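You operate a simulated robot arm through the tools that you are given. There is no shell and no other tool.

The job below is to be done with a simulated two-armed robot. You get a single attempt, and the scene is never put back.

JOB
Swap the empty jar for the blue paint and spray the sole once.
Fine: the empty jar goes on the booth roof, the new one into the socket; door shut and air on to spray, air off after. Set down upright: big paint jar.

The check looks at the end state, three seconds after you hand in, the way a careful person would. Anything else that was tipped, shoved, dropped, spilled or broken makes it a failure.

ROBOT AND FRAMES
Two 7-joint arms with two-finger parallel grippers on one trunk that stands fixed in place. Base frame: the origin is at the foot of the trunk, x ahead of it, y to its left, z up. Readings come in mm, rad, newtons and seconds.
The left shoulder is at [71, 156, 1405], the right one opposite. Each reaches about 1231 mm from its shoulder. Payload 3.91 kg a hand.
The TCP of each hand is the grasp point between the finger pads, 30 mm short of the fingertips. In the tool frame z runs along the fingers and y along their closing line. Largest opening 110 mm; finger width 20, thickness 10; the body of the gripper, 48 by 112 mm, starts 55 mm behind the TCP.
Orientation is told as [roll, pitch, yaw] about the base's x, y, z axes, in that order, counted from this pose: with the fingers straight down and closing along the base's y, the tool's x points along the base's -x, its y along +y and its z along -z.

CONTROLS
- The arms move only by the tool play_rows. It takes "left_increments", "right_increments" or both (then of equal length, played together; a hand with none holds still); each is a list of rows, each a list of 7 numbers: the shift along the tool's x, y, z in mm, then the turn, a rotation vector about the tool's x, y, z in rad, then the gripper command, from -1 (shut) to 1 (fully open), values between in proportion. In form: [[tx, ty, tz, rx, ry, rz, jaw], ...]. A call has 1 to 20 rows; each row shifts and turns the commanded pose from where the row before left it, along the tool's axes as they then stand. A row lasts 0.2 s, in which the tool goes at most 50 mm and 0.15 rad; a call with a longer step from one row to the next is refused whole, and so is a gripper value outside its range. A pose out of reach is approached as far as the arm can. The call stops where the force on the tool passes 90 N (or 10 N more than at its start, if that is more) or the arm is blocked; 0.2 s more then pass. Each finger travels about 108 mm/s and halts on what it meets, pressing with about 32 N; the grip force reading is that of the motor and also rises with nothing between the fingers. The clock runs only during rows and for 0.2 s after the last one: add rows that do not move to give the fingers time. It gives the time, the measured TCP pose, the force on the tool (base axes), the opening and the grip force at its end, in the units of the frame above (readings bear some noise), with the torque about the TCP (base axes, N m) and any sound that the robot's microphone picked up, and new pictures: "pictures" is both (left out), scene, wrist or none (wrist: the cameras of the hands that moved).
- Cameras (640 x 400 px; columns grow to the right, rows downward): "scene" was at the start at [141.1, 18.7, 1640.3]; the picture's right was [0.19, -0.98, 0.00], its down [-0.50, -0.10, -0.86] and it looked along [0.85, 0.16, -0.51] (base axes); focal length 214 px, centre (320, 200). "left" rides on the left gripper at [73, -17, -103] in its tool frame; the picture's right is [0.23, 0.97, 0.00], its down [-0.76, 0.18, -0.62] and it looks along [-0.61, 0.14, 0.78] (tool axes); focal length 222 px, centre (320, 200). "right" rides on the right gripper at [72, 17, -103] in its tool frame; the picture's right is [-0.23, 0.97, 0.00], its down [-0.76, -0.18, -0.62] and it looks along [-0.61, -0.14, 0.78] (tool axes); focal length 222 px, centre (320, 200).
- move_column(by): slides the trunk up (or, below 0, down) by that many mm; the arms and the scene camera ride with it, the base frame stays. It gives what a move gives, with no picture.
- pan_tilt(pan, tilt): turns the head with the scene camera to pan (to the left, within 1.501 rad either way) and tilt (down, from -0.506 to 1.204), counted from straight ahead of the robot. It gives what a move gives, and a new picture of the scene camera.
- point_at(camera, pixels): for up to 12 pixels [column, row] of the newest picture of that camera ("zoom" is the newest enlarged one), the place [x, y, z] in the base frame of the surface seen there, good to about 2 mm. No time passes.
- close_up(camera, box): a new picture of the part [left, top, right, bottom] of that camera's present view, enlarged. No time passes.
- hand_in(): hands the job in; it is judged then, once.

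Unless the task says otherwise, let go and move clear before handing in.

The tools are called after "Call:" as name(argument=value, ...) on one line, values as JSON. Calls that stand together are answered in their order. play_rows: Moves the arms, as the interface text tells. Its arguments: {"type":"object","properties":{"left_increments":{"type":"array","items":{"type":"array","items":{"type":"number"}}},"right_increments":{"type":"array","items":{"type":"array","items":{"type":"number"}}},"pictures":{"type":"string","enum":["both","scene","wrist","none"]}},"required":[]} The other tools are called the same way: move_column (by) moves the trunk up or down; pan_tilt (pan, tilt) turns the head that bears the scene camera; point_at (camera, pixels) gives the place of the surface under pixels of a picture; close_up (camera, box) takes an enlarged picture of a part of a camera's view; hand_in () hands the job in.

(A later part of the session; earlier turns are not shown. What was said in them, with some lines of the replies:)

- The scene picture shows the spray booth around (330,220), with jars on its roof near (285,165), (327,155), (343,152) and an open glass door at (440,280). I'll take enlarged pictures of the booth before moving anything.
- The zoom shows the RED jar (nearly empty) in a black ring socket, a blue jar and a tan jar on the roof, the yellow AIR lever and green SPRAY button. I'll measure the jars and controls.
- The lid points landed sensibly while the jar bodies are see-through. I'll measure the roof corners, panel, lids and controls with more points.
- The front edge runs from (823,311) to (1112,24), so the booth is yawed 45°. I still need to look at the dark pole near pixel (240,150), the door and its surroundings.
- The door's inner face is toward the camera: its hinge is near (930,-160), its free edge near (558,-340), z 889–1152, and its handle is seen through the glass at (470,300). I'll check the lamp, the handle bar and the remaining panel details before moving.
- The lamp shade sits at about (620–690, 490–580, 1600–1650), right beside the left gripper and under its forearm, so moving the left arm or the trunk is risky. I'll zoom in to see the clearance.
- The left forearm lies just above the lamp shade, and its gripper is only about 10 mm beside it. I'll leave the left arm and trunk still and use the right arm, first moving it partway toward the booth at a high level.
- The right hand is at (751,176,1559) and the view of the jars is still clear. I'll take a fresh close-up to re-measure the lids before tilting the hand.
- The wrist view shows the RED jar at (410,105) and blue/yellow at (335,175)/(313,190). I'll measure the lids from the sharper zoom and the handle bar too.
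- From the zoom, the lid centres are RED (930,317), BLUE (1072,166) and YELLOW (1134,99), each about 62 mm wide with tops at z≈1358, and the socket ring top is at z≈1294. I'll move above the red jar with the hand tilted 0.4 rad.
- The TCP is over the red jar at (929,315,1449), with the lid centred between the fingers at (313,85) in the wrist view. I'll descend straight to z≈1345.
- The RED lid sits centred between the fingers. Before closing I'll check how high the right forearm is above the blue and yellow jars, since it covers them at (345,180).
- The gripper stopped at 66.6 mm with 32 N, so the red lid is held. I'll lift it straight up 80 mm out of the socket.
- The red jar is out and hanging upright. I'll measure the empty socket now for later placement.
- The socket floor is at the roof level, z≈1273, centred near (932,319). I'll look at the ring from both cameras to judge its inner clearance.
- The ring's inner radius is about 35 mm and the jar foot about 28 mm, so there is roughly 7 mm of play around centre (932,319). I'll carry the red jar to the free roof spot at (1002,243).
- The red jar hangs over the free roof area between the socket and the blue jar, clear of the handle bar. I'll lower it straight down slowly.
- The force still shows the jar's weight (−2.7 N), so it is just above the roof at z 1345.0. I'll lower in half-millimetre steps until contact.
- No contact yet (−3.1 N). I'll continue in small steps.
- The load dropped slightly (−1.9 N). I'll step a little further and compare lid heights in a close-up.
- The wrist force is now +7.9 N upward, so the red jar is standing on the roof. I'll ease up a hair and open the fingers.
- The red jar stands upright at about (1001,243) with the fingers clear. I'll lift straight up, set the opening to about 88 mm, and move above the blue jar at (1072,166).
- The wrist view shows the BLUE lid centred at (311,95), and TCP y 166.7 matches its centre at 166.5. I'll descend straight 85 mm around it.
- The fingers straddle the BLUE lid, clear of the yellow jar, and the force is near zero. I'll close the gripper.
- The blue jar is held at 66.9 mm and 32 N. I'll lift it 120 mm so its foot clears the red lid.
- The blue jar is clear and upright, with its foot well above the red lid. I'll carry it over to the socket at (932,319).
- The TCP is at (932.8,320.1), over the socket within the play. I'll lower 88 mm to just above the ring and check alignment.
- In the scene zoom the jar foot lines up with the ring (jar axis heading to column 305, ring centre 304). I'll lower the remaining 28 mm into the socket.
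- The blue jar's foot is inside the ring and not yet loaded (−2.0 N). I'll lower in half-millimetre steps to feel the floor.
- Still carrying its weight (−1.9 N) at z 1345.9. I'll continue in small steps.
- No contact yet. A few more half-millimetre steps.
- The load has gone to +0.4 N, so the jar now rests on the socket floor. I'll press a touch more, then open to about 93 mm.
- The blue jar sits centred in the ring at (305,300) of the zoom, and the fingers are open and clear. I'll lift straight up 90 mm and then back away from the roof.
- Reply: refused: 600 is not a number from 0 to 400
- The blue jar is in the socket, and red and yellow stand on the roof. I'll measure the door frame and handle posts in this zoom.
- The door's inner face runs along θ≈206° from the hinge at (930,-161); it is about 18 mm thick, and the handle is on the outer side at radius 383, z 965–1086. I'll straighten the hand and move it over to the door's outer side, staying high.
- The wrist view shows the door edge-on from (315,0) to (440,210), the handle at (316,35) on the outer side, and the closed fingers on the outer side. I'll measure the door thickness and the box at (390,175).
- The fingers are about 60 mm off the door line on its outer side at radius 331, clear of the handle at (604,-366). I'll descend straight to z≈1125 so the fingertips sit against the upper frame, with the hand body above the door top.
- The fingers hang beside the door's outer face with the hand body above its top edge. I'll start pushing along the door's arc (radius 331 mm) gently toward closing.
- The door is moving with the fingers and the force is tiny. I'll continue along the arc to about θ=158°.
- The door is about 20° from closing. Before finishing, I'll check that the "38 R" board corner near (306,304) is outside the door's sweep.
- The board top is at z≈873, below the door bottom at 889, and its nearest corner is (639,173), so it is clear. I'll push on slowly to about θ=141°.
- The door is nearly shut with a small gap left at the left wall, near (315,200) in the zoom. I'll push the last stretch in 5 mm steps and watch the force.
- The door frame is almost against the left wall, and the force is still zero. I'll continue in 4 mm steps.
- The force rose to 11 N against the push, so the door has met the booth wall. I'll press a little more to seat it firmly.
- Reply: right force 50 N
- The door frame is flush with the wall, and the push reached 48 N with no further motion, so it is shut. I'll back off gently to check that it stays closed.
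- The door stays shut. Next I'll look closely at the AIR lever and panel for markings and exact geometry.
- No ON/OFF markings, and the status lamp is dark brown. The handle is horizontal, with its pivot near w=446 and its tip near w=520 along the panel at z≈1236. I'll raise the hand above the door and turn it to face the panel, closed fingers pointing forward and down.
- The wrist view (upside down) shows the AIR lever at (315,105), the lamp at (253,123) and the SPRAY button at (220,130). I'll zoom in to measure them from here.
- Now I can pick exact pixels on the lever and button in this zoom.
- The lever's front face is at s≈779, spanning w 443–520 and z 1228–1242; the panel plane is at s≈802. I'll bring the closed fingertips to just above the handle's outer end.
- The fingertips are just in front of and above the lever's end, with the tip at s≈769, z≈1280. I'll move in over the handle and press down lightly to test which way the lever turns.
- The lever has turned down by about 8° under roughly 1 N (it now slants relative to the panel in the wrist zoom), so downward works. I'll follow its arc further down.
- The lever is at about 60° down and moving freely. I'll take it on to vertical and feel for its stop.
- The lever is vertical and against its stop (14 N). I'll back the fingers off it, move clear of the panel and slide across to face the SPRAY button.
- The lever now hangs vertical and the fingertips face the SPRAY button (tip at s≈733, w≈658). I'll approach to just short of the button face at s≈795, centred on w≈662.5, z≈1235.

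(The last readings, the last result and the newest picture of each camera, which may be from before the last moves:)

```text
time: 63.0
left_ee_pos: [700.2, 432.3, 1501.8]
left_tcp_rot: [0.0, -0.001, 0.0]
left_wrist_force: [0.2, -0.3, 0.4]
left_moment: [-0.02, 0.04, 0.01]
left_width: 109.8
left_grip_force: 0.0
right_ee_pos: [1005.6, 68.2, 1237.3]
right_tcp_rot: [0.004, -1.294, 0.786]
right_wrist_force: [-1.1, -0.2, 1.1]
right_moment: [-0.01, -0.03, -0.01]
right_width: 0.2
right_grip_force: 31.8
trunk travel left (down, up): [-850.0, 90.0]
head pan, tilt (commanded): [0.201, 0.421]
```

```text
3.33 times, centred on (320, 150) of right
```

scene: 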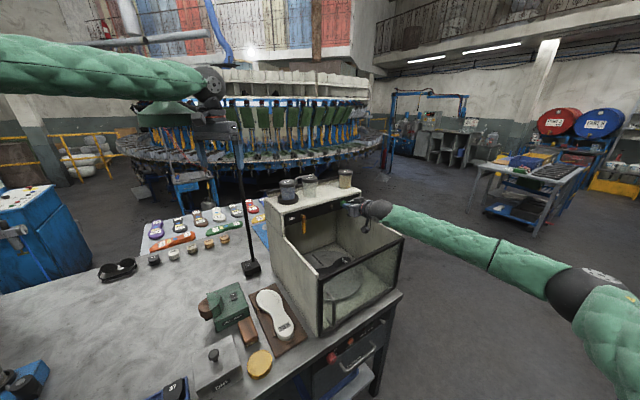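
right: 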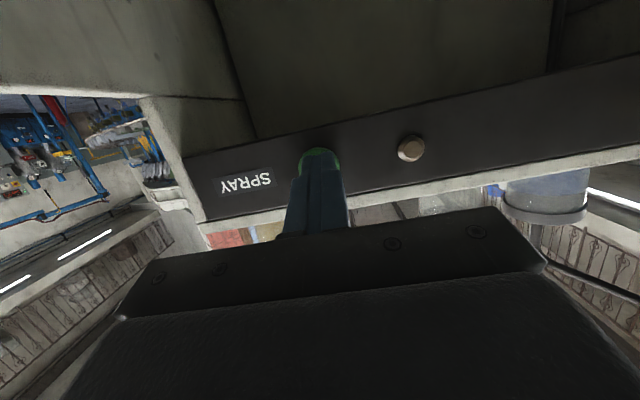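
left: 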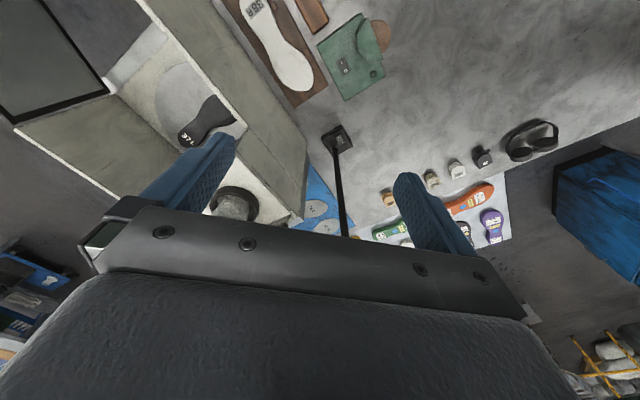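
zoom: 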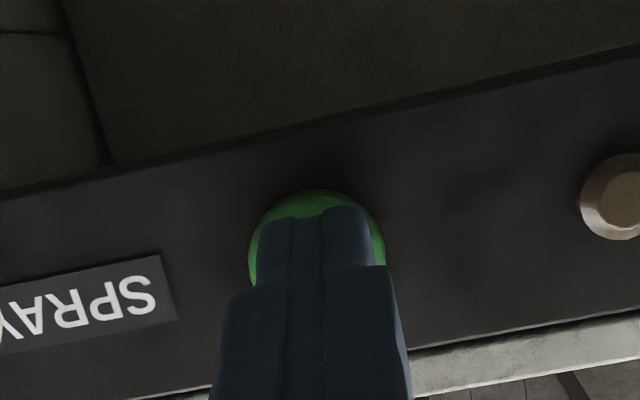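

The fingertips are centred on the green button, about 4 mm short of it. I'll press in with 2 mm steps.

Call:
play_rows(right_increments=[[-0.55, 0, 1.92, 0, 0, 0, -1], [-0.55, 0, 1.92, 0, 0, 0, -1], [-0.55, 0, 1.92, 0, 0, 0, -1], [-0.55, 0, 1.92, 0, 0, 0, -1]], pictures="both")

Call:
close_up(camera="scene", box=[290, 170, 390, 300])

```text
time: 64.0
left_ee_pos: [699.7, 430.6, 1502.9]
left_tcp_rot: [-0.001, 0.001, 0.001]
left_wrist_force: [0.6, 0.5, -0.1]
left_moment: [0.03, 0.01, 0.0]
left_width: 110.1
left_grip_force: 0.1
right_ee_pos: [1009.1, 71.9, 1235.6]
right_tcp_rot: [0.002, -1.295, 0.784]
right_wrist_force: [-1.1, -3.0, -0.3]
right_moment: [0.0, -0.01, 0.0]
right_width: 0.0
right_grip_force: 31.6
trunk travel left (down, up): [-850.0, 90.0]
head pan, tilt (commanded): [0.201, 0.421]
heard: click
```

scene: 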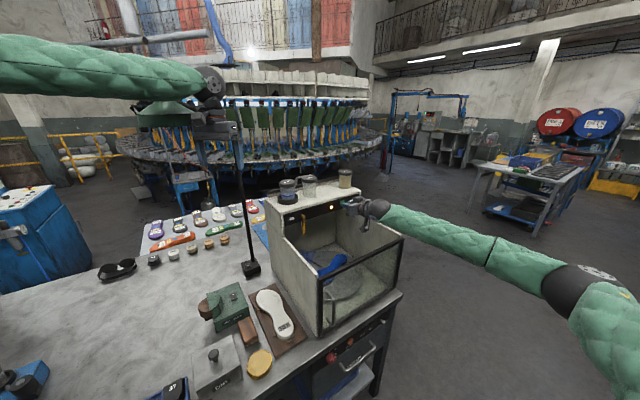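
right: 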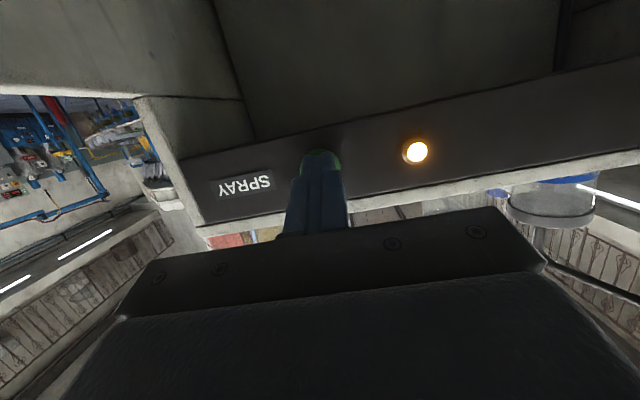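

```text
3.08 times, centred on (340, 235) of scene
```

zoom: 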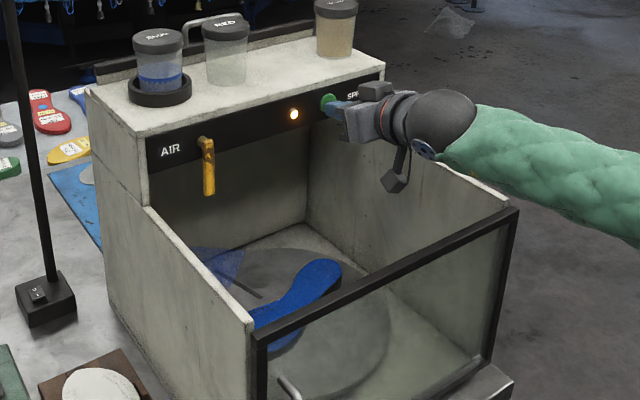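

A click was heard, the lamp lit up, and the sole at (300,290) in the zoom has turned blue. I'll back straight off the button now.

Call:
play_rows(right_increments=[[2.7, 0, -9.6, 0, 0, 0, -1], [5.5, 0, -19.2, 0, 0, 0, -1], [8.2, 0, -28.9, 0, 0, 0, -1], [0, 0, 0, 0, 0, 0, -1]], pictures="both")

Call:
close_up(camera="scene", box=[270, 170, 390, 300])

```text
time: 65.0
left_ee_pos: [700.1, 432.8, 1501.2]
left_tcp_rot: [0.001, -0.002, 0.001]
left_wrist_force: [-0.1, 0.7, -0.4]
left_moment: [0.01, -0.03, 0.02]
left_width: 109.8
left_grip_force: 0.1
right_ee_pos: [966.7, 30.5, 1235.9]
right_tcp_rot: [0.0, -1.293, 0.785]
right_wrist_force: [0.0, 0.1, 1.0]
right_moment: [0.01, 0.01, -0.04]
right_width: 0.0
right_grip_force: 32.7
trunk travel left (down, up): [-850.0, 90.0]
head pan, tilt (commanded): [0.201, 0.421]
```

scene: 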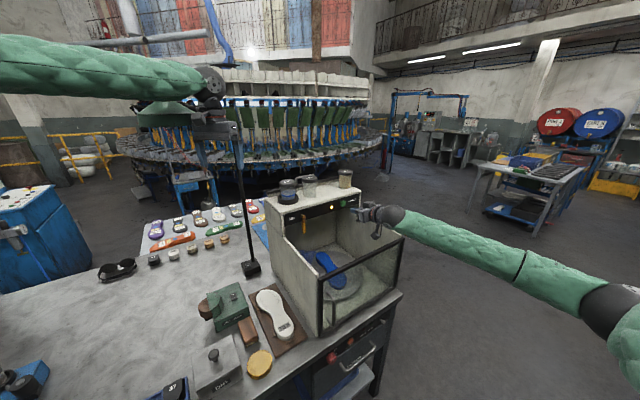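
right: 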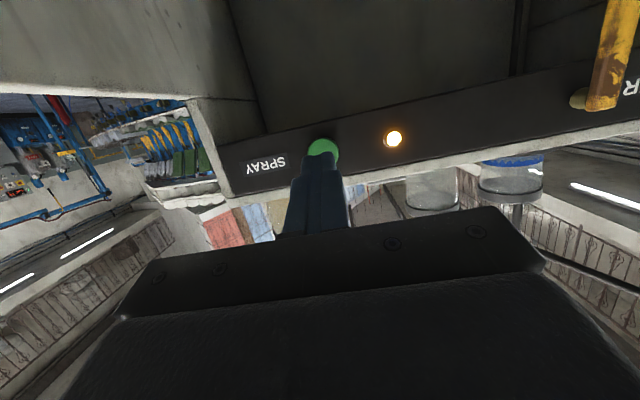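

```text
3.08 times, centred on (330, 235) of scene
```

zoom: 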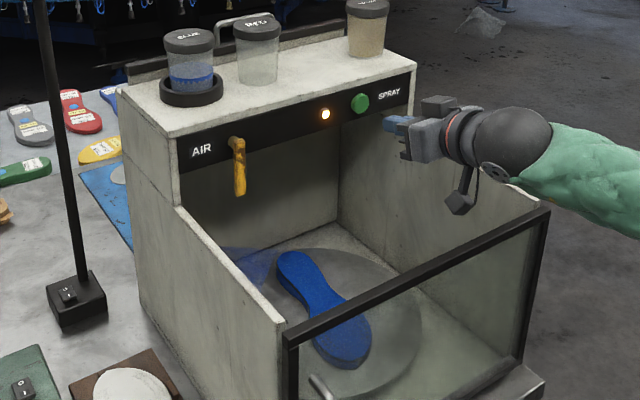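

The spray cycle is still running: the turntable is turning, the lamp is lit, and the paint level is dropping. I'll wait without moving until it ends.

Call:
play_rows(right_increments=[[0, 0, 0, 0, 0, 0, -1], [0, 0, 0, 0, 0, 0, -1], [0, 0, 0, 0, 0, 0, -1], [0, 0, 0, 0, 0, 0, -1], [0, 0, 0, 0, 0, 0, -1], [0, 0, 0, 0, 0, 0, -1], [0, 0, 0, 0, 0, 0, -1], [0, 0, 0, 0, 0, 0, -1]], pictures="scene")

Call:
close_up(camera="scene", box=[270, 170, 390, 300])

```text
time: 66.8
left_ee_pos: [699.0, 432.1, 1503.2]
left_tcp_rot: [0.0, 0.0, 0.001]
left_wrist_force: [0.1, -0.4, 1.2]
left_moment: [-0.01, -0.01, 0.0]
left_width: 110.0
left_grip_force: 0.1
right_ee_pos: [968.3, 29.3, 1236.3]
right_tcp_rot: [0.002, -1.293, 0.783]
right_wrist_force: [0.6, 0.3, 0.0]
right_moment: [0.0, -0.01, -0.02]
right_width: 0.0
right_grip_force: 31.9
trunk travel left (down, up): [-850.0, 90.0]
head pan, tilt (commanded): [0.201, 0.421]
```

scene: 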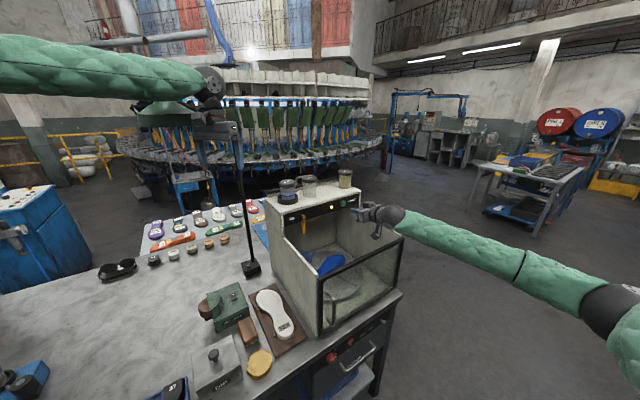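

```text
3.08 times, centred on (330, 235) of scene
```

zoom: 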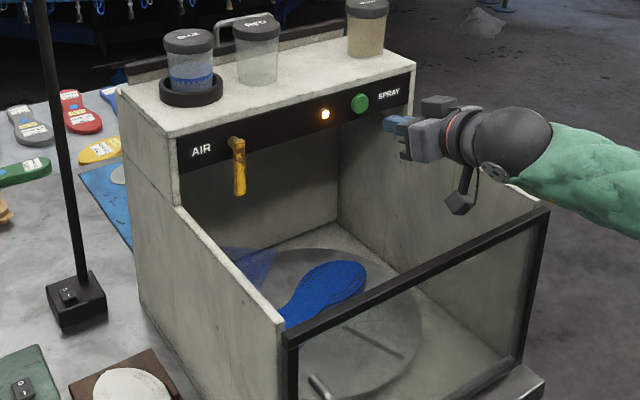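

Lamp still on and turntable still turning. I'll wait longer.

Call:
play_rows(right_increments=[[0, 0, 0, 0, 0, 0, -1], [0, 0, 0, 0, 0, 0, -1], [0, 0, 0, 0, 0, 0, -1], [0, 0, 0, 0, 0, 0, -1], [0, 0, 0, 0, 0, 0, -1], [0, 0, 0, 0, 0, 0, -1], [0, 0, 0, 0, 0, 0, -1], [0, 0, 0, 0, 0, 0, -1], [0, 0, 0, 0, 0, 0, -1], [0, 0, 0, 0, 0, 0, -1]], pictures="scene")

Call:
close_up(camera="scene", box=[270, 170, 390, 300])

```text
time: 69.0
left_ee_pos: [699.6, 431.1, 1502.8]
left_tcp_rot: [0.0, 0.001, 0.0]
left_wrist_force: [-0.1, -0.4, -0.1]
left_moment: [-0.05, 0.0, 0.01]
left_width: 109.9
left_grip_force: 0.1
right_ee_pos: [966.7, 29.0, 1235.5]
right_tcp_rot: [0.0, -1.294, 0.785]
right_wrist_force: [0.7, -0.2, 0.3]
right_moment: [0.02, 0.0, 0.02]
right_width: 0.2
right_grip_force: 32.0
trunk travel left (down, up): [-850.0, 90.0]
head pan, tilt (commanded): [0.201, 0.421]
```

scene: 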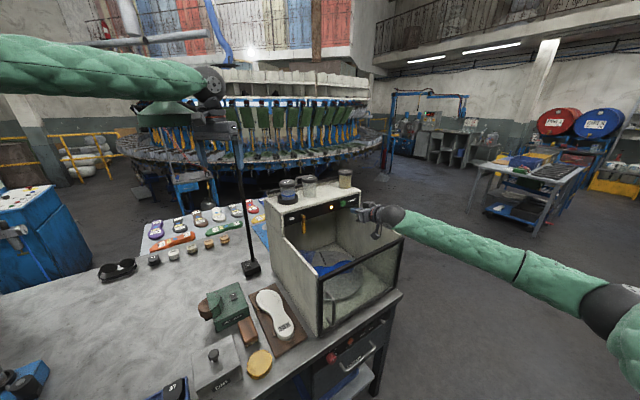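

```text
3.08 times, centred on (330, 235) of scene
```

zoom: 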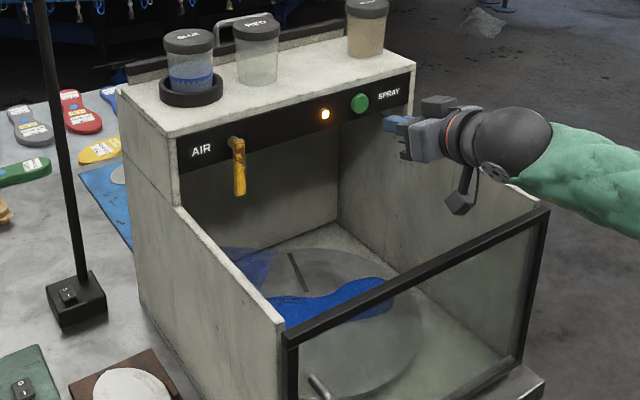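

The cycle continues. Meanwhile I'll measure the left wall's top edge, since I must reach the left side of the lever to turn it back up.

Call:
point_at(camera="zoom", pixels=[[178, 205], [186, 212], [210, 240], [240, 275], [270, 308], [285, 322], [180, 180], [190, 200], [239, 145], [240, 190], [232, 190], [246, 190]])

Call:
play_rows(right_increments=[[0, 0, 0, 0, 0, 0, -1], [0, 0, 0, 0, 0, 0, -1], [0, 0, 0, 0, 0, 0, -1], [0, 0, 0, 0, 0, 0, -1], [0, 0, 0, 0, 0, 0, -1], [0, 0, 0, 0, 0, 0, -1], [0, 0, 0, 0, 0, 0, -1], [0, 0, 0, 0, 0, 0, -1], [0, 0, 0, 0, 0, 0, -1], [0, 0, 0, 0, 0, 0, -1], [0, 0, 0, 0, 0, 0, -1], [0, 0, 0, 0, 0, 0, -1]], pictures="scene")

Call:
close_up(camera="scene", box=[270, 170, 390, 300])

```text
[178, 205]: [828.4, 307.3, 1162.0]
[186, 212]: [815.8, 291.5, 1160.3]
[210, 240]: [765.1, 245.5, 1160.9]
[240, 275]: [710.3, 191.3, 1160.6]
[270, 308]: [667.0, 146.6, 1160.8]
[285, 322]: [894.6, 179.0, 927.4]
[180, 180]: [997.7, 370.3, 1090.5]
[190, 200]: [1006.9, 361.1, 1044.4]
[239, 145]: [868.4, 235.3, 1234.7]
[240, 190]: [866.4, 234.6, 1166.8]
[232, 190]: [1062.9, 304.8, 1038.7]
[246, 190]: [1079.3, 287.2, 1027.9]
```

```text
time: 71.6
left_ee_pos: [698.7, 432.6, 1502.4]
left_tcp_rot: [0.0, 0.001, 0.001]
left_wrist_force: [0.2, -0.6, -0.2]
left_moment: [0.0, -0.04, -0.01]
left_width: 110.2
left_grip_force: 0.1
right_ee_pos: [967.6, 30.1, 1236.0]
right_tcp_rot: [0.002, -1.294, 0.784]
right_wrist_force: [0.6, -0.8, 0.2]
right_moment: [0.03, 0.02, -0.02]
right_width: 0.0
right_grip_force: 31.7
trunk travel left (down, up): [-850.0, 90.0]
head pan, tilt (commanded): [0.201, 0.421]
```

scene: 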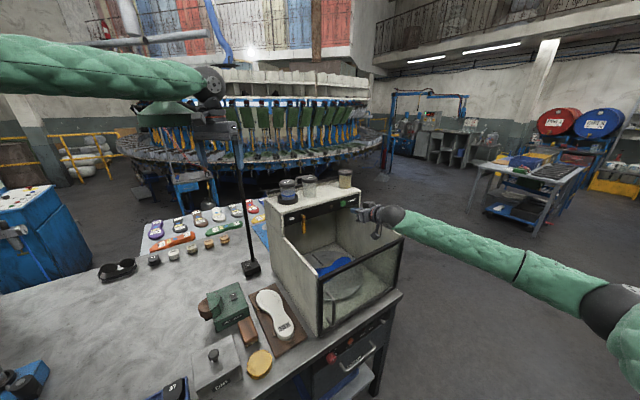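

```text
3.08 times, centred on (330, 235) of scene
```

zoom: 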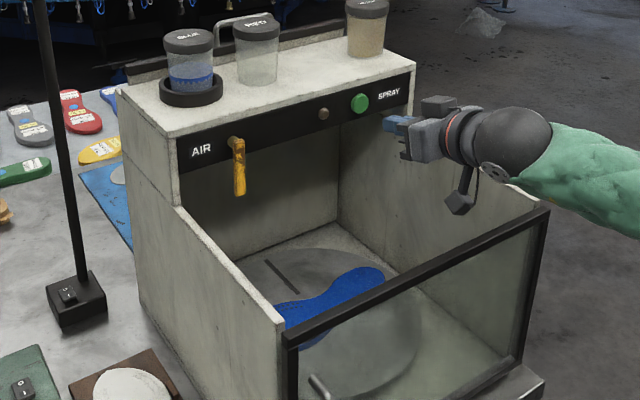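

The spray cycle has finished: the lamp is dark and the turntable has stopped, with the whole sole blue. Now I'll move to the lever's left side (it hangs at w≈447) to swing it back up to off.

Call:
play_rows(right_increments=[[0, 0, 0, 0, 0.131, 0, -1], [0, 0, 0, 0, 0.131, 0, -1], [0, 0, 0, 0, 0.131, 0, -1], [3.6, 41.2, 2.9, 0, 0, 0, -1], [3.6, 41.2, 2.9, 0, 0, 0, -1], [3.6, 41.2, 2.9, 0, 0, 0, -1], [3.6, 41.2, 2.9, 0, 0, 0, -1], [3.6, 41.2, 2.9, 0, 0, 0, -1], [3.6, 41.2, 2.9, 0, 0, 0, -1], [0, 0, 0, 0, 0, 0, -1]], pictures="both")

Call:
close_up(camera="scene", box=[260, 170, 380, 260])

Call:
close_up(camera="right", box=[180, 40, 440, 240])

```text
time: 73.8
left_ee_pos: [698.9, 430.9, 1502.9]
left_tcp_rot: [-0.001, 0.0, 0.002]
left_wrist_force: [0.8, 0.6, -0.9]
left_moment: [0.03, 0.03, 0.03]
left_width: 110.1
left_grip_force: 0.1
right_ee_pos: [792.7, 205.3, 1207.1]
right_tcp_rot: [0.003, -0.9, 0.785]
right_wrist_force: [-0.3, -0.3, 0.3]
right_moment: [0.0, -0.02, 0.05]
right_width: 0.0
right_grip_force: 32.2
trunk travel left (down, up): [-850.0, 90.0]
head pan, tilt (commanded): [0.201, 0.421]
```

scene: 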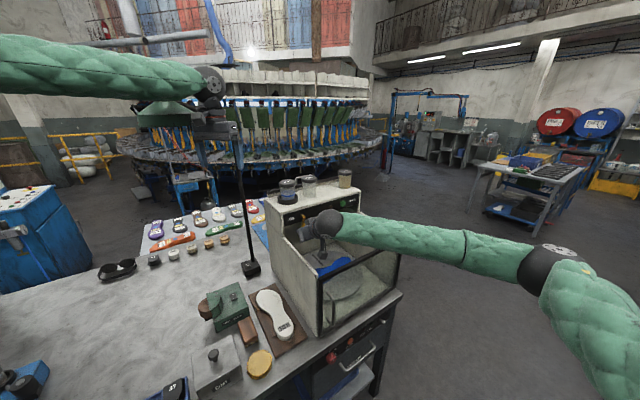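
right: 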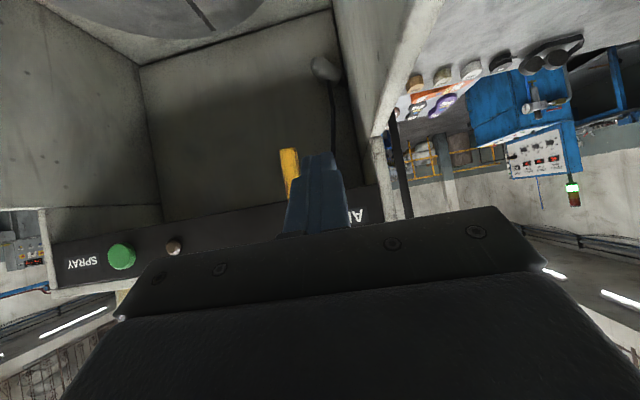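

```text
4.44 times, centred on (320, 215) of scene
```

zoom: 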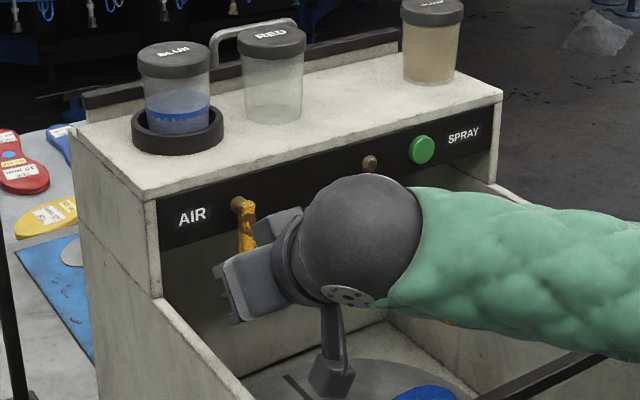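

```text
2.00 times, centred on (310, 140) of right
```

zoom: 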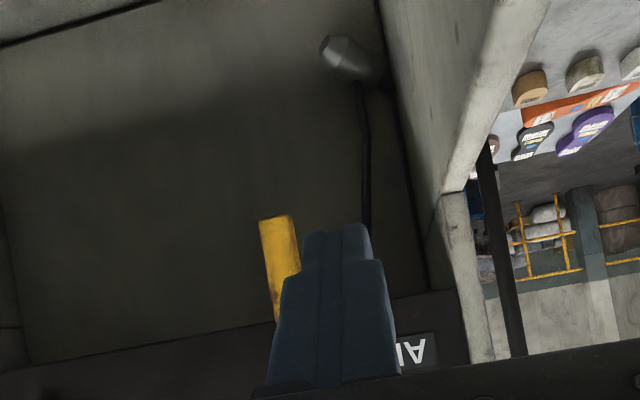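

The fingertips are left of the lever (tip at s≈729, w≈415, z≈1188). There is a nozzle with a hose at (350,60) in the zoom, so I'll check its position first.

Call:
point_at(camera="zoom", pixels=[[345, 55], [370, 75], [362, 150], [366, 210], [278, 240], [265, 230], [295, 230], [440, 120], [420, 250]])

```text
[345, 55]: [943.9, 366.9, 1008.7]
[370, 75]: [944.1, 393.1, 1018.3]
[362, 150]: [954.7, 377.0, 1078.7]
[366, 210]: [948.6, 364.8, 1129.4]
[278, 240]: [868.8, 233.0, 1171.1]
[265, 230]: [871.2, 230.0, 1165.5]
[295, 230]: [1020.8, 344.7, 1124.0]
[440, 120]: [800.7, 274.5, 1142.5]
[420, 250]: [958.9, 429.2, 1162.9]
```

The nozzle is far back (s≈927), so it is out of the way. I'll move in beside the lever's left side and nudge it to the right.

Call:
play_rows(right_increments=[[-18, 0, 22.7, 0, 0, 0, -1], [-18, 0, 22.7, 0, 0, 0, -1], [0, -8, 0, 0, 0, 0, -1], [0, -9, 0, 0, 0, 0, -1], [1.96, -6.4, 1.55, 0, 0, 0, -1], [1.96, -6.4, 1.55, 0, 0, 0, -1]], pictures="both")

Call:
close_up(camera="scene", box=[260, 170, 380, 260])

Call:
close_up(camera="right", box=[180, 40, 440, 240])

```text
time: 75.2
left_ee_pos: [699.2, 430.9, 1503.0]
left_tcp_rot: [0.0, 0.0, 0.003]
left_wrist_force: [0.3, -0.2, 0.2]
left_moment: [0.01, -0.01, -0.05]
left_width: 110.0
left_grip_force: 0.1
right_ee_pos: [854.6, 224.9, 1202.2]
right_tcp_rot: [0.002, -0.901, 0.786]
right_wrist_force: [-0.5, 0.3, -0.9]
right_moment: [0.01, 0.0, 0.0]
right_width: 0.0
right_grip_force: 31.8
trunk travel left (down, up): [-850.0, 90.0]
head pan, tilt (commanded): [0.201, 0.421]
```

scene: 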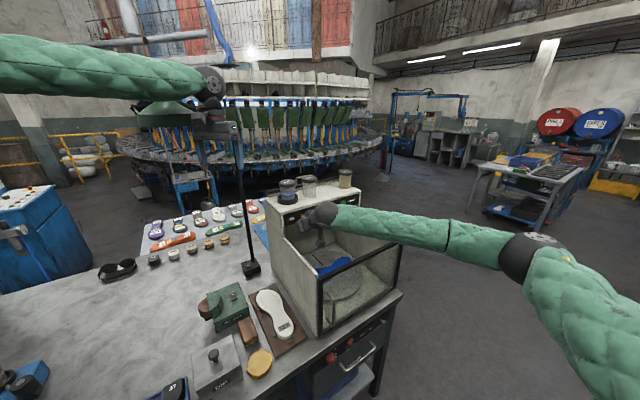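
right: 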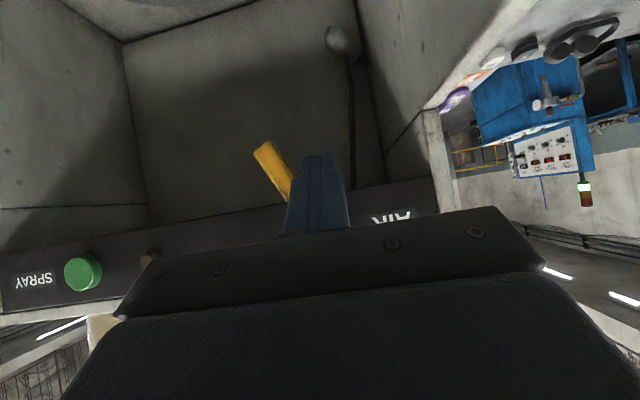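

```text
4.44 times, centred on (320, 215) of scene
```

zoom: 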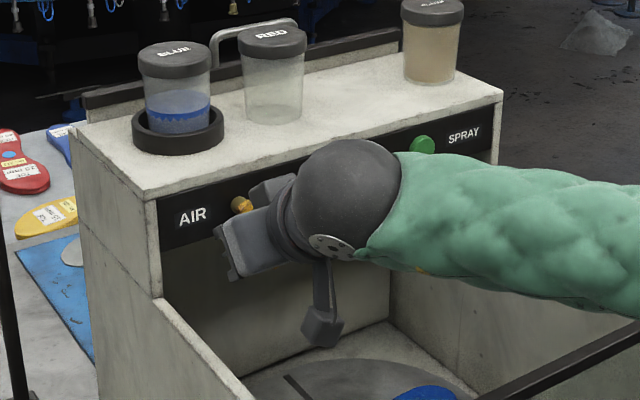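

```text
2.00 times, centred on (310, 140) of right
```

zoom: 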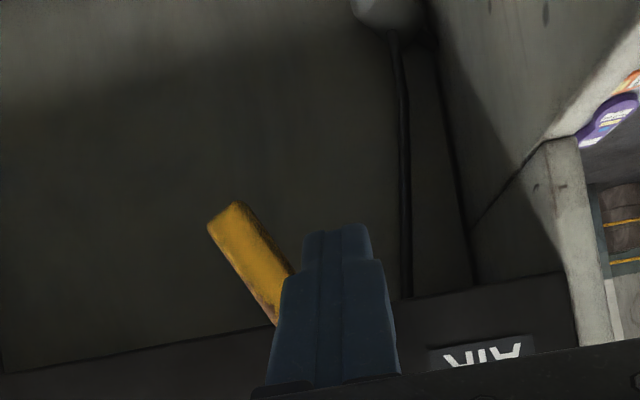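

The lever is swinging right and up with almost no force. I'll continue along its arc toward horizontal.

Call:
play_rows(right_increments=[[0.9, -6.25, 0.71, 0, 0, 0, -1], [0.9, -6.25, 0.71, 0, 0, 0, -1], [-0.82, -6.2, -0.65, 0, 0, 0, -1], [-0.82, -6.2, -0.65, 0, 0, 0, -1], [-2.2, -5.5, -1.74, 0, 0, 0, -1], [-2.2, -5.5, -1.74, 0, 0, 0, -1]], pictures="both")

Call:
close_up(camera="scene", box=[260, 170, 380, 260])

Call:
close_up(camera="right", box=[180, 40, 440, 240])

```text
time: 76.6
left_ee_pos: [699.3, 431.0, 1502.9]
left_tcp_rot: [0.001, -0.001, 0.001]
left_wrist_force: [-0.4, 0.4, 0.5]
left_moment: [0.03, -0.02, 0.02]
left_width: 110.2
left_grip_force: 0.0
right_ee_pos: [880.7, 199.5, 1208.7]
right_tcp_rot: [-0.001, -0.898, 0.785]
right_wrist_force: [-1.7, -0.6, 0.1]
right_moment: [-0.02, -0.02, 0.0]
right_width: 0.0
right_grip_force: 31.6
trunk travel left (down, up): [-850.0, 90.0]
head pan, tilt (commanded): [0.201, 0.421]
```

scene: 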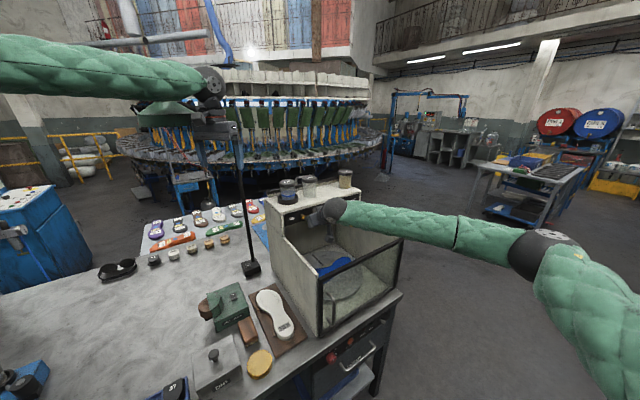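
right: 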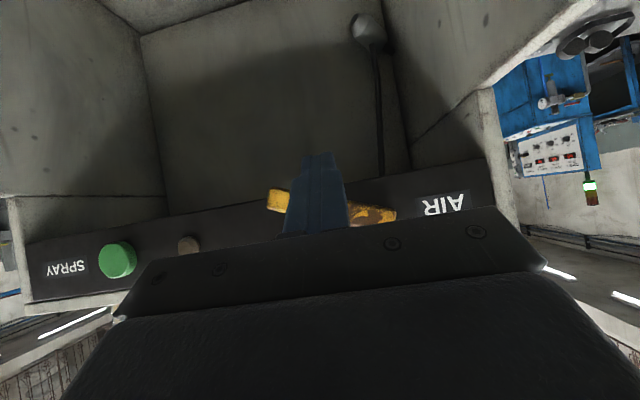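

```text
4.44 times, centred on (320, 215) of scene
```

zoom: 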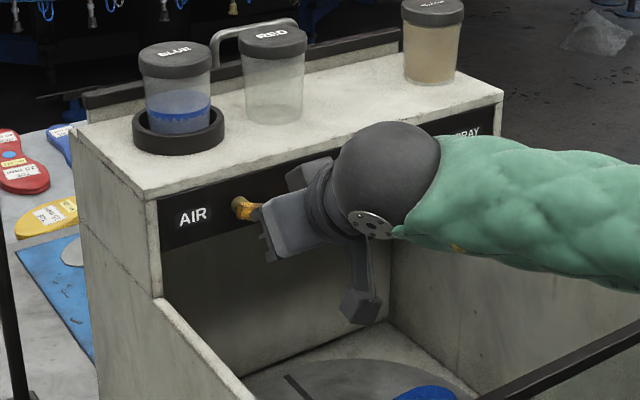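

```text
2.00 times, centred on (310, 140) of right
```

zoom: 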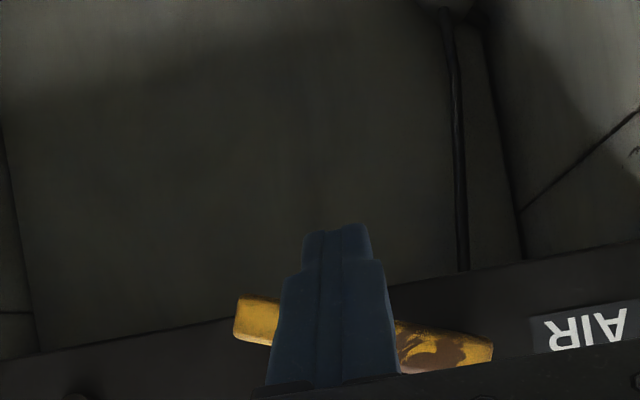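

The lever is about 19° below horizontal now. I'll push up another 12 mm in small steps.

Call:
play_rows(right_increments=[[-2.35, -1, -1.86, 0, 0, 0, -1], [-2.35, -1, -1.86, 0, 0, 0, -1], [-2.35, -1, -1.86, 0, 0, 0, -1], [-2.35, -1, -1.86, 0, 0, 0, -1]], pictures="both")

Call:
close_up(camera="right", box=[180, 60, 440, 240])

```text
time: 77.6
left_ee_pos: [699.8, 432.5, 1503.0]
left_tcp_rot: [0.0, -0.001, 0.002]
left_wrist_force: [-0.2, -0.4, -0.1]
left_moment: [0.0, -0.03, 0.01]
left_width: 110.1
left_grip_force: 0.1
right_ee_pos: [884.3, 197.3, 1221.2]
right_tcp_rot: [0.0, -0.9, 0.785]
right_wrist_force: [-1.3, -1.9, -1.1]
right_moment: [-0.03, 0.03, -0.01]
right_width: 0.1
right_grip_force: 31.6
trunk travel left (down, up): [-850.0, 90.0]
head pan, tilt (commanded): [0.201, 0.421]
```

scene: 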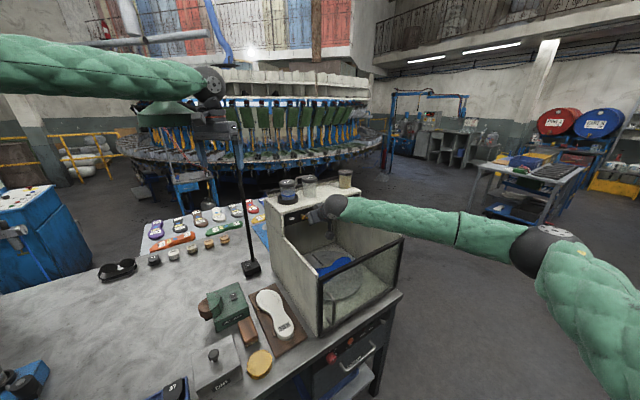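
right: 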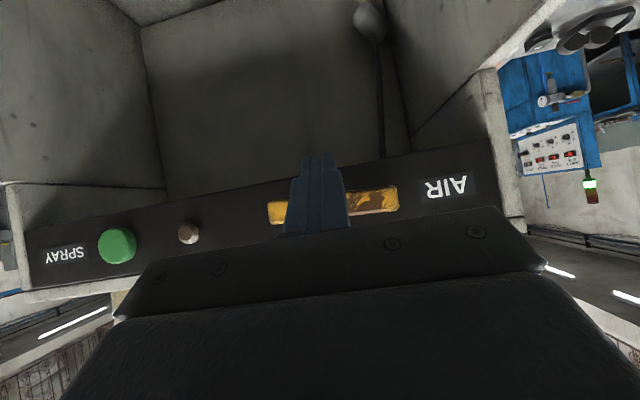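

```text
2.22 times, centred on (310, 150) of right
```

zoom: 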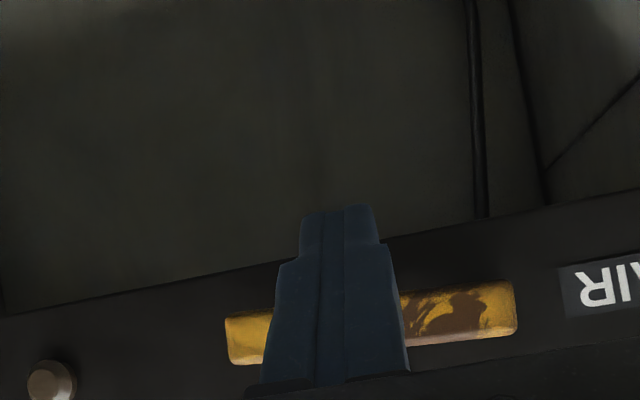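

The lever is now about 4° short of horizontal. I'll push up a few more millimetres to its stop.

Call:
play_rows(right_increments=[[-1.57, 0, -1.24, 0, 0, 0, -1], [-1.57, 0, -1.24, 0, 0, 0, -1], [-0.78, 0, -0.62, 0, 0, 0, -1], [0, 0, 0, 0, 0, 0, -1]], pictures="both")

Call:
close_up(camera="right", box=[180, 60, 440, 240])

```text
time: 78.6
left_ee_pos: [700.1, 431.5, 1502.4]
left_tcp_rot: [0.0, -0.001, 0.002]
left_wrist_force: [-0.9, -0.5, 0.5]
left_moment: [0.04, -0.04, -0.02]
left_width: 110.1
left_grip_force: 0.2
right_ee_pos: [884.1, 197.1, 1224.0]
right_tcp_rot: [0.002, -0.898, 0.787]
right_wrist_force: [-5.8, -2.7, -16.1]
right_moment: [-0.23, 0.04, -0.04]
right_width: 0.0
right_grip_force: 31.9
trunk travel left (down, up): [-850.0, 90.0]
head pan, tilt (commanded): [0.201, 0.421]
```

scene: 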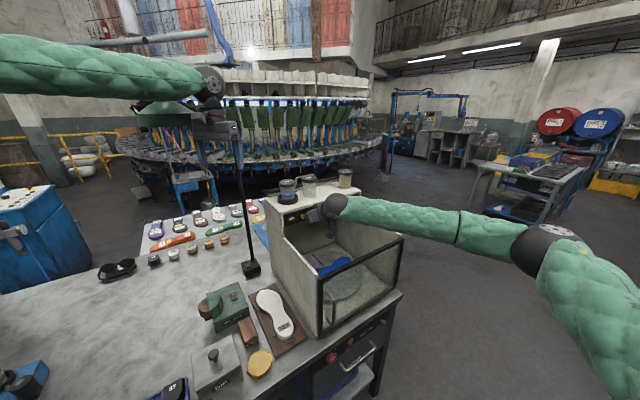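
right: 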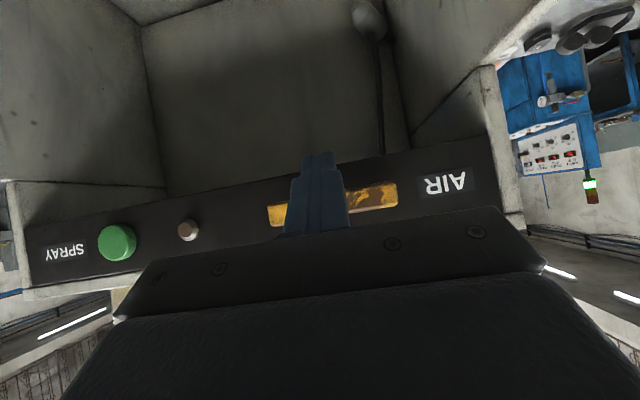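

```text
2.22 times, centred on (310, 150) of right
```

zoom: 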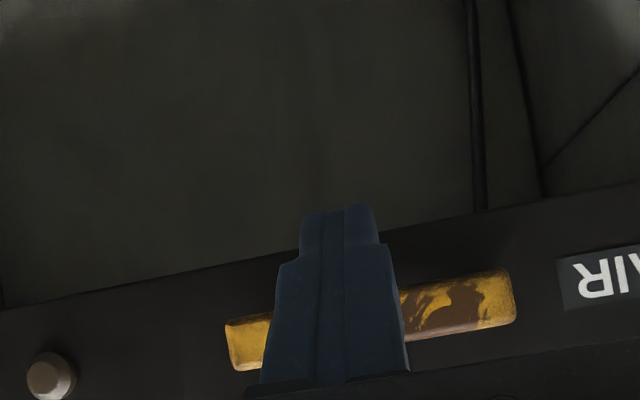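

The push hit the stop (16 N) and the lever is parallel to the panel again, so the air is off. I'll lower the fingers off it and retreat, first down and away from the panel, then up.

Call:
play_rows(right_increments=[[3.1, 0, 2.5, 0, 0, 0, -1], [3.1, 0, 2.5, 0, 0, 0, -1], [12.4, 0, -15.7, 0, 0, 0, -1], [18.7, 0, -23.5, 0, 0, 0, -1], [18.7, 0, -23.5, 0, 0, 0, -1], [0, 0, -40, 0, 0, 0, -1], [0, 0, -40, 0, 0, 0, -1], [0, 0, -40, 0, 0, 0, -1], [0, 0, -40, 0, 0, 0, -1], [0, 0, 0, 0, 0, 0, -1]], pictures="both")

Call:
close_up(camera="scene", box=[250, 160, 410, 340])

Call:
close_up(camera="scene", box=[265, 165, 365, 230])

```text
time: 80.8
left_ee_pos: [701.1, 430.4, 1502.1]
left_tcp_rot: [0.0, -0.001, 0.002]
left_wrist_force: [0.1, 0.2, 0.3]
left_moment: [0.0, 0.01, -0.01]
left_width: 110.1
left_grip_force: 0.0
right_ee_pos: [739.8, 50.0, 1317.3]
right_tcp_rot: [0.001, -0.899, 0.786]
right_wrist_force: [0.3, 0.6, -0.2]
right_moment: [-0.01, 0.0, 0.01]
right_width: 0.0
right_grip_force: 31.8
trunk travel left (down, up): [-850.0, 90.0]
head pan, tilt (commanded): [0.201, 0.421]
```

scene: 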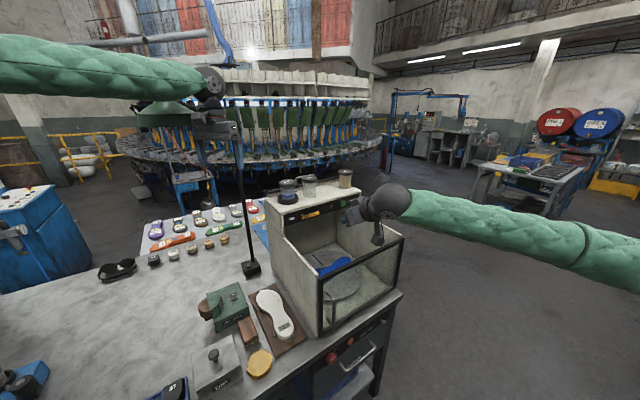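
right: 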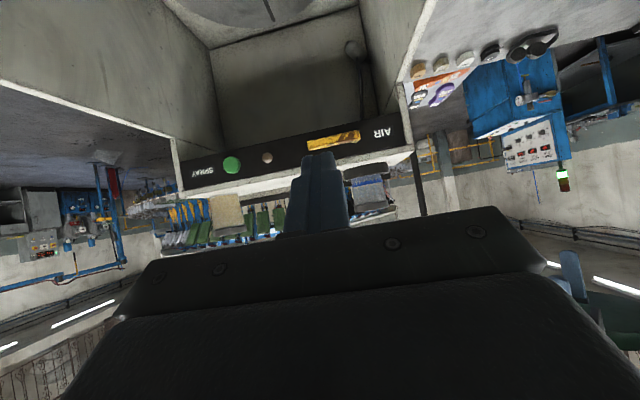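

```text
2.22 times, centred on (330, 250) of scene
```

zoom: 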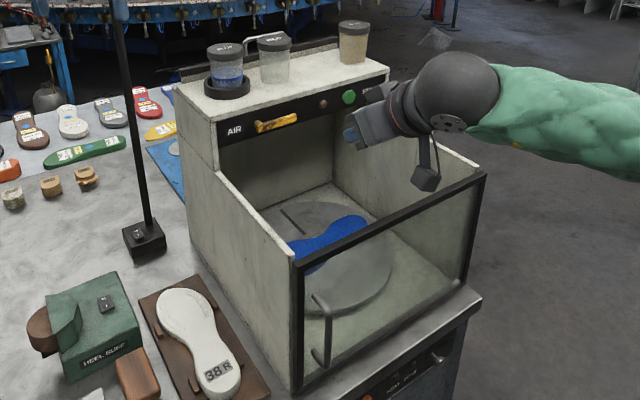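

```text
6.15 times, centred on (315, 198) of scene
```

zoom: 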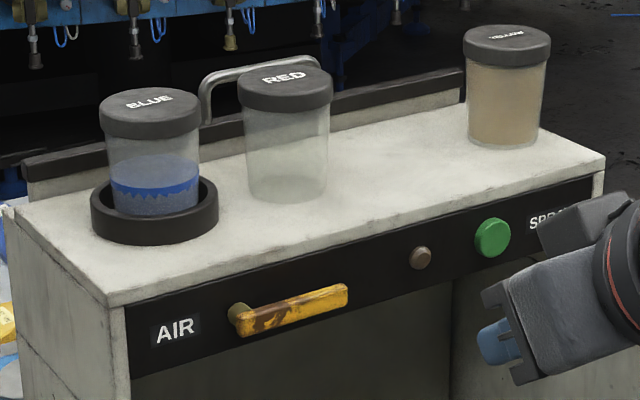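

The lever is horizontal again, the lamp is off, the door is shut, the sole is blue, and the jars stand upright. I'll pull the right arm well clear, back and up.

Call:
play_rows(right_increments=[[8.4, 7.95, -37.3, 0, 0, 0, -1], [8.4, 7.95, -37.3, 0, 0, 0, -1], [8.4, 7.95, -37.3, 0, 0, 0, -1], [8.4, 7.95, -37.3, 0, 0, 0, -1], [8.4, 7.95, -37.3, 0, 0, 0, -1], [8.4, 7.95, -37.3, 0, 0, 0, -1], [8.4, 7.95, -37.3, 0, 0, 0, -1], [8.4, 7.95, -37.3, 0, 0, 0, 0], [0, 0, 0, 0, 0, 0, 0], [0, 0, 0, 0, 0, 0, 0]], pictures="both")

Call:
close_up(camera="scene", box=[250, 160, 430, 340])

Call:
close_up(camera="scene", box=[260, 220, 420, 345])

```text
time: 83.0
left_ee_pos: [699.3, 430.4, 1502.4]
left_tcp_rot: [0.0, -0.001, 0.001]
left_wrist_force: [0.8, 0.6, 0.0]
left_moment: [-0.01, -0.01, 0.03]
left_width: 110.0
left_grip_force: 0.1
right_ee_pos: [526.6, -96.3, 1463.6]
right_tcp_rot: [0.001, -0.899, 0.787]
right_wrist_force: [-0.7, -0.3, 0.1]
right_moment: [0.03, 0.01, 0.01]
right_width: 55.0
right_grip_force: 0.1
right hand out of reach, approached as far as the arm can: row 7, 8
trunk travel left (down, up): [-850.0, 90.0]
head pan, tilt (commanded): [0.201, 0.421]
```

scene: 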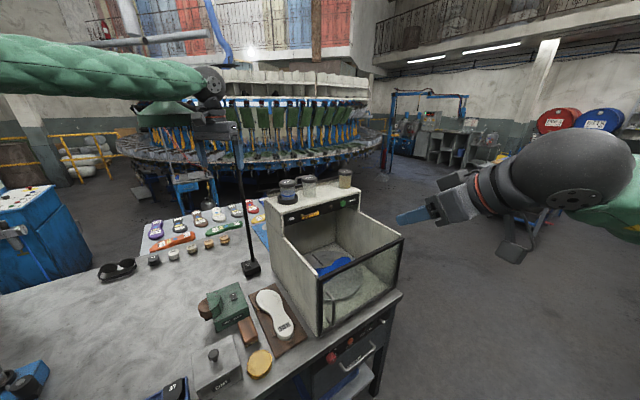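
right: 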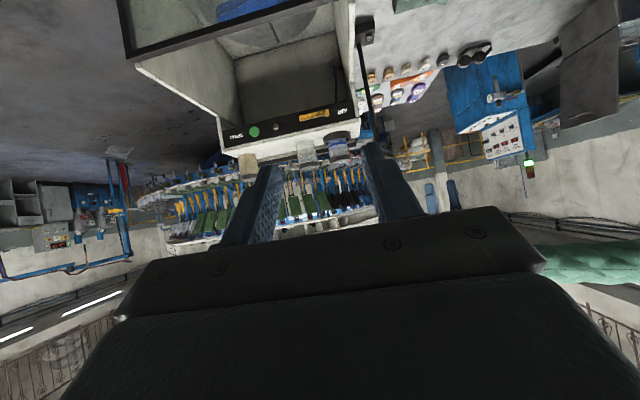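

```text
2.22 times, centred on (340, 250) of scene
```

zoom: 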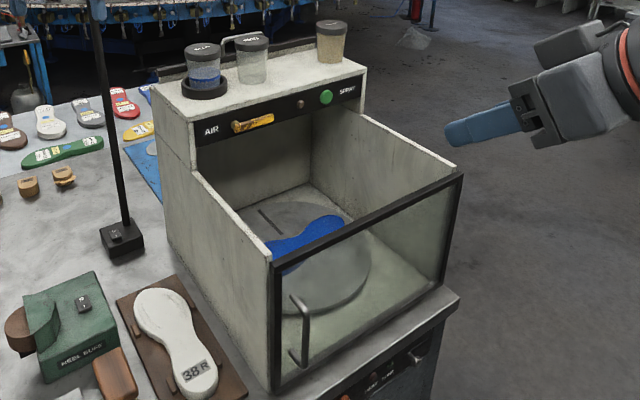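

```text
3.20 times, centred on (340, 282) of scene
```

zoom: 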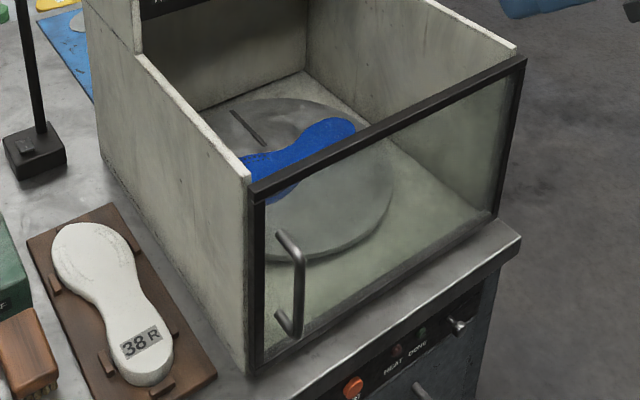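

The door is flush with both walls, and the arm is clear at (527,-96,1464). A last check of the lever's angle and the upright jars before handing in.

Call:
close_up(camera="scene", box=[268, 160, 368, 222])

Call:
point_at(camera="zoom", pixels=[[320, 340], [225, 367], [270, 355], [122, 150], [122, 145], [275, 120], [495, 75]])

```text
6.40 times, centred on (318, 191) of scene
```

zoom: 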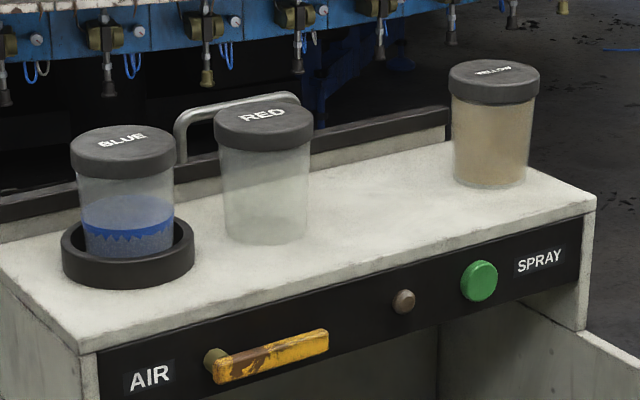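

```text
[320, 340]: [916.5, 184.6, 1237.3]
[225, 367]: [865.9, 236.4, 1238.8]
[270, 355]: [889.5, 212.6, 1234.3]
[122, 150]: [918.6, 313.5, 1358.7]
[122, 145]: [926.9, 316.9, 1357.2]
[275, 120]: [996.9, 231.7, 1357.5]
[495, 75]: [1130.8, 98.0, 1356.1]
```

The final zoom matches the starting lever position (handle from (213,372) to (328,340), same as at first). BLUE sits in the ring, RED and YELLOW stand upright on the roof, the lamp is off and the door is shut, so I'm handing in.

Call:
hand_in()

```text
The job is handed in.
```

The jars are swapped and the sole has been sprayed blue once. I handed the job in, but I haven't seen the result of the check.

- **Jars:** the empty red jar stands upright on the booth roof. The blue jar sits upright in the socket. The yellow jar was not touched.
- **Spraying:** I shut the door, then turned the AIR lever down to its stop. One press of SPRAY gave a click, the lamp lit and the turntable turned until the cycle ended by itself. The sole came out blue.
- **After:** the AIR lever is back in its starting position and the lamp is off. The door is still shut.

"Big paint jar" in the brief did not match any one jar, since all three look the same size. I took it to mean the jars I moved, and both are standing upright.

I did everything with the right arm. The left gripper was only about 10 mm from the lamp shade, so I left that arm and the trunk where they were. The right arm is pulled back clear of the booth.
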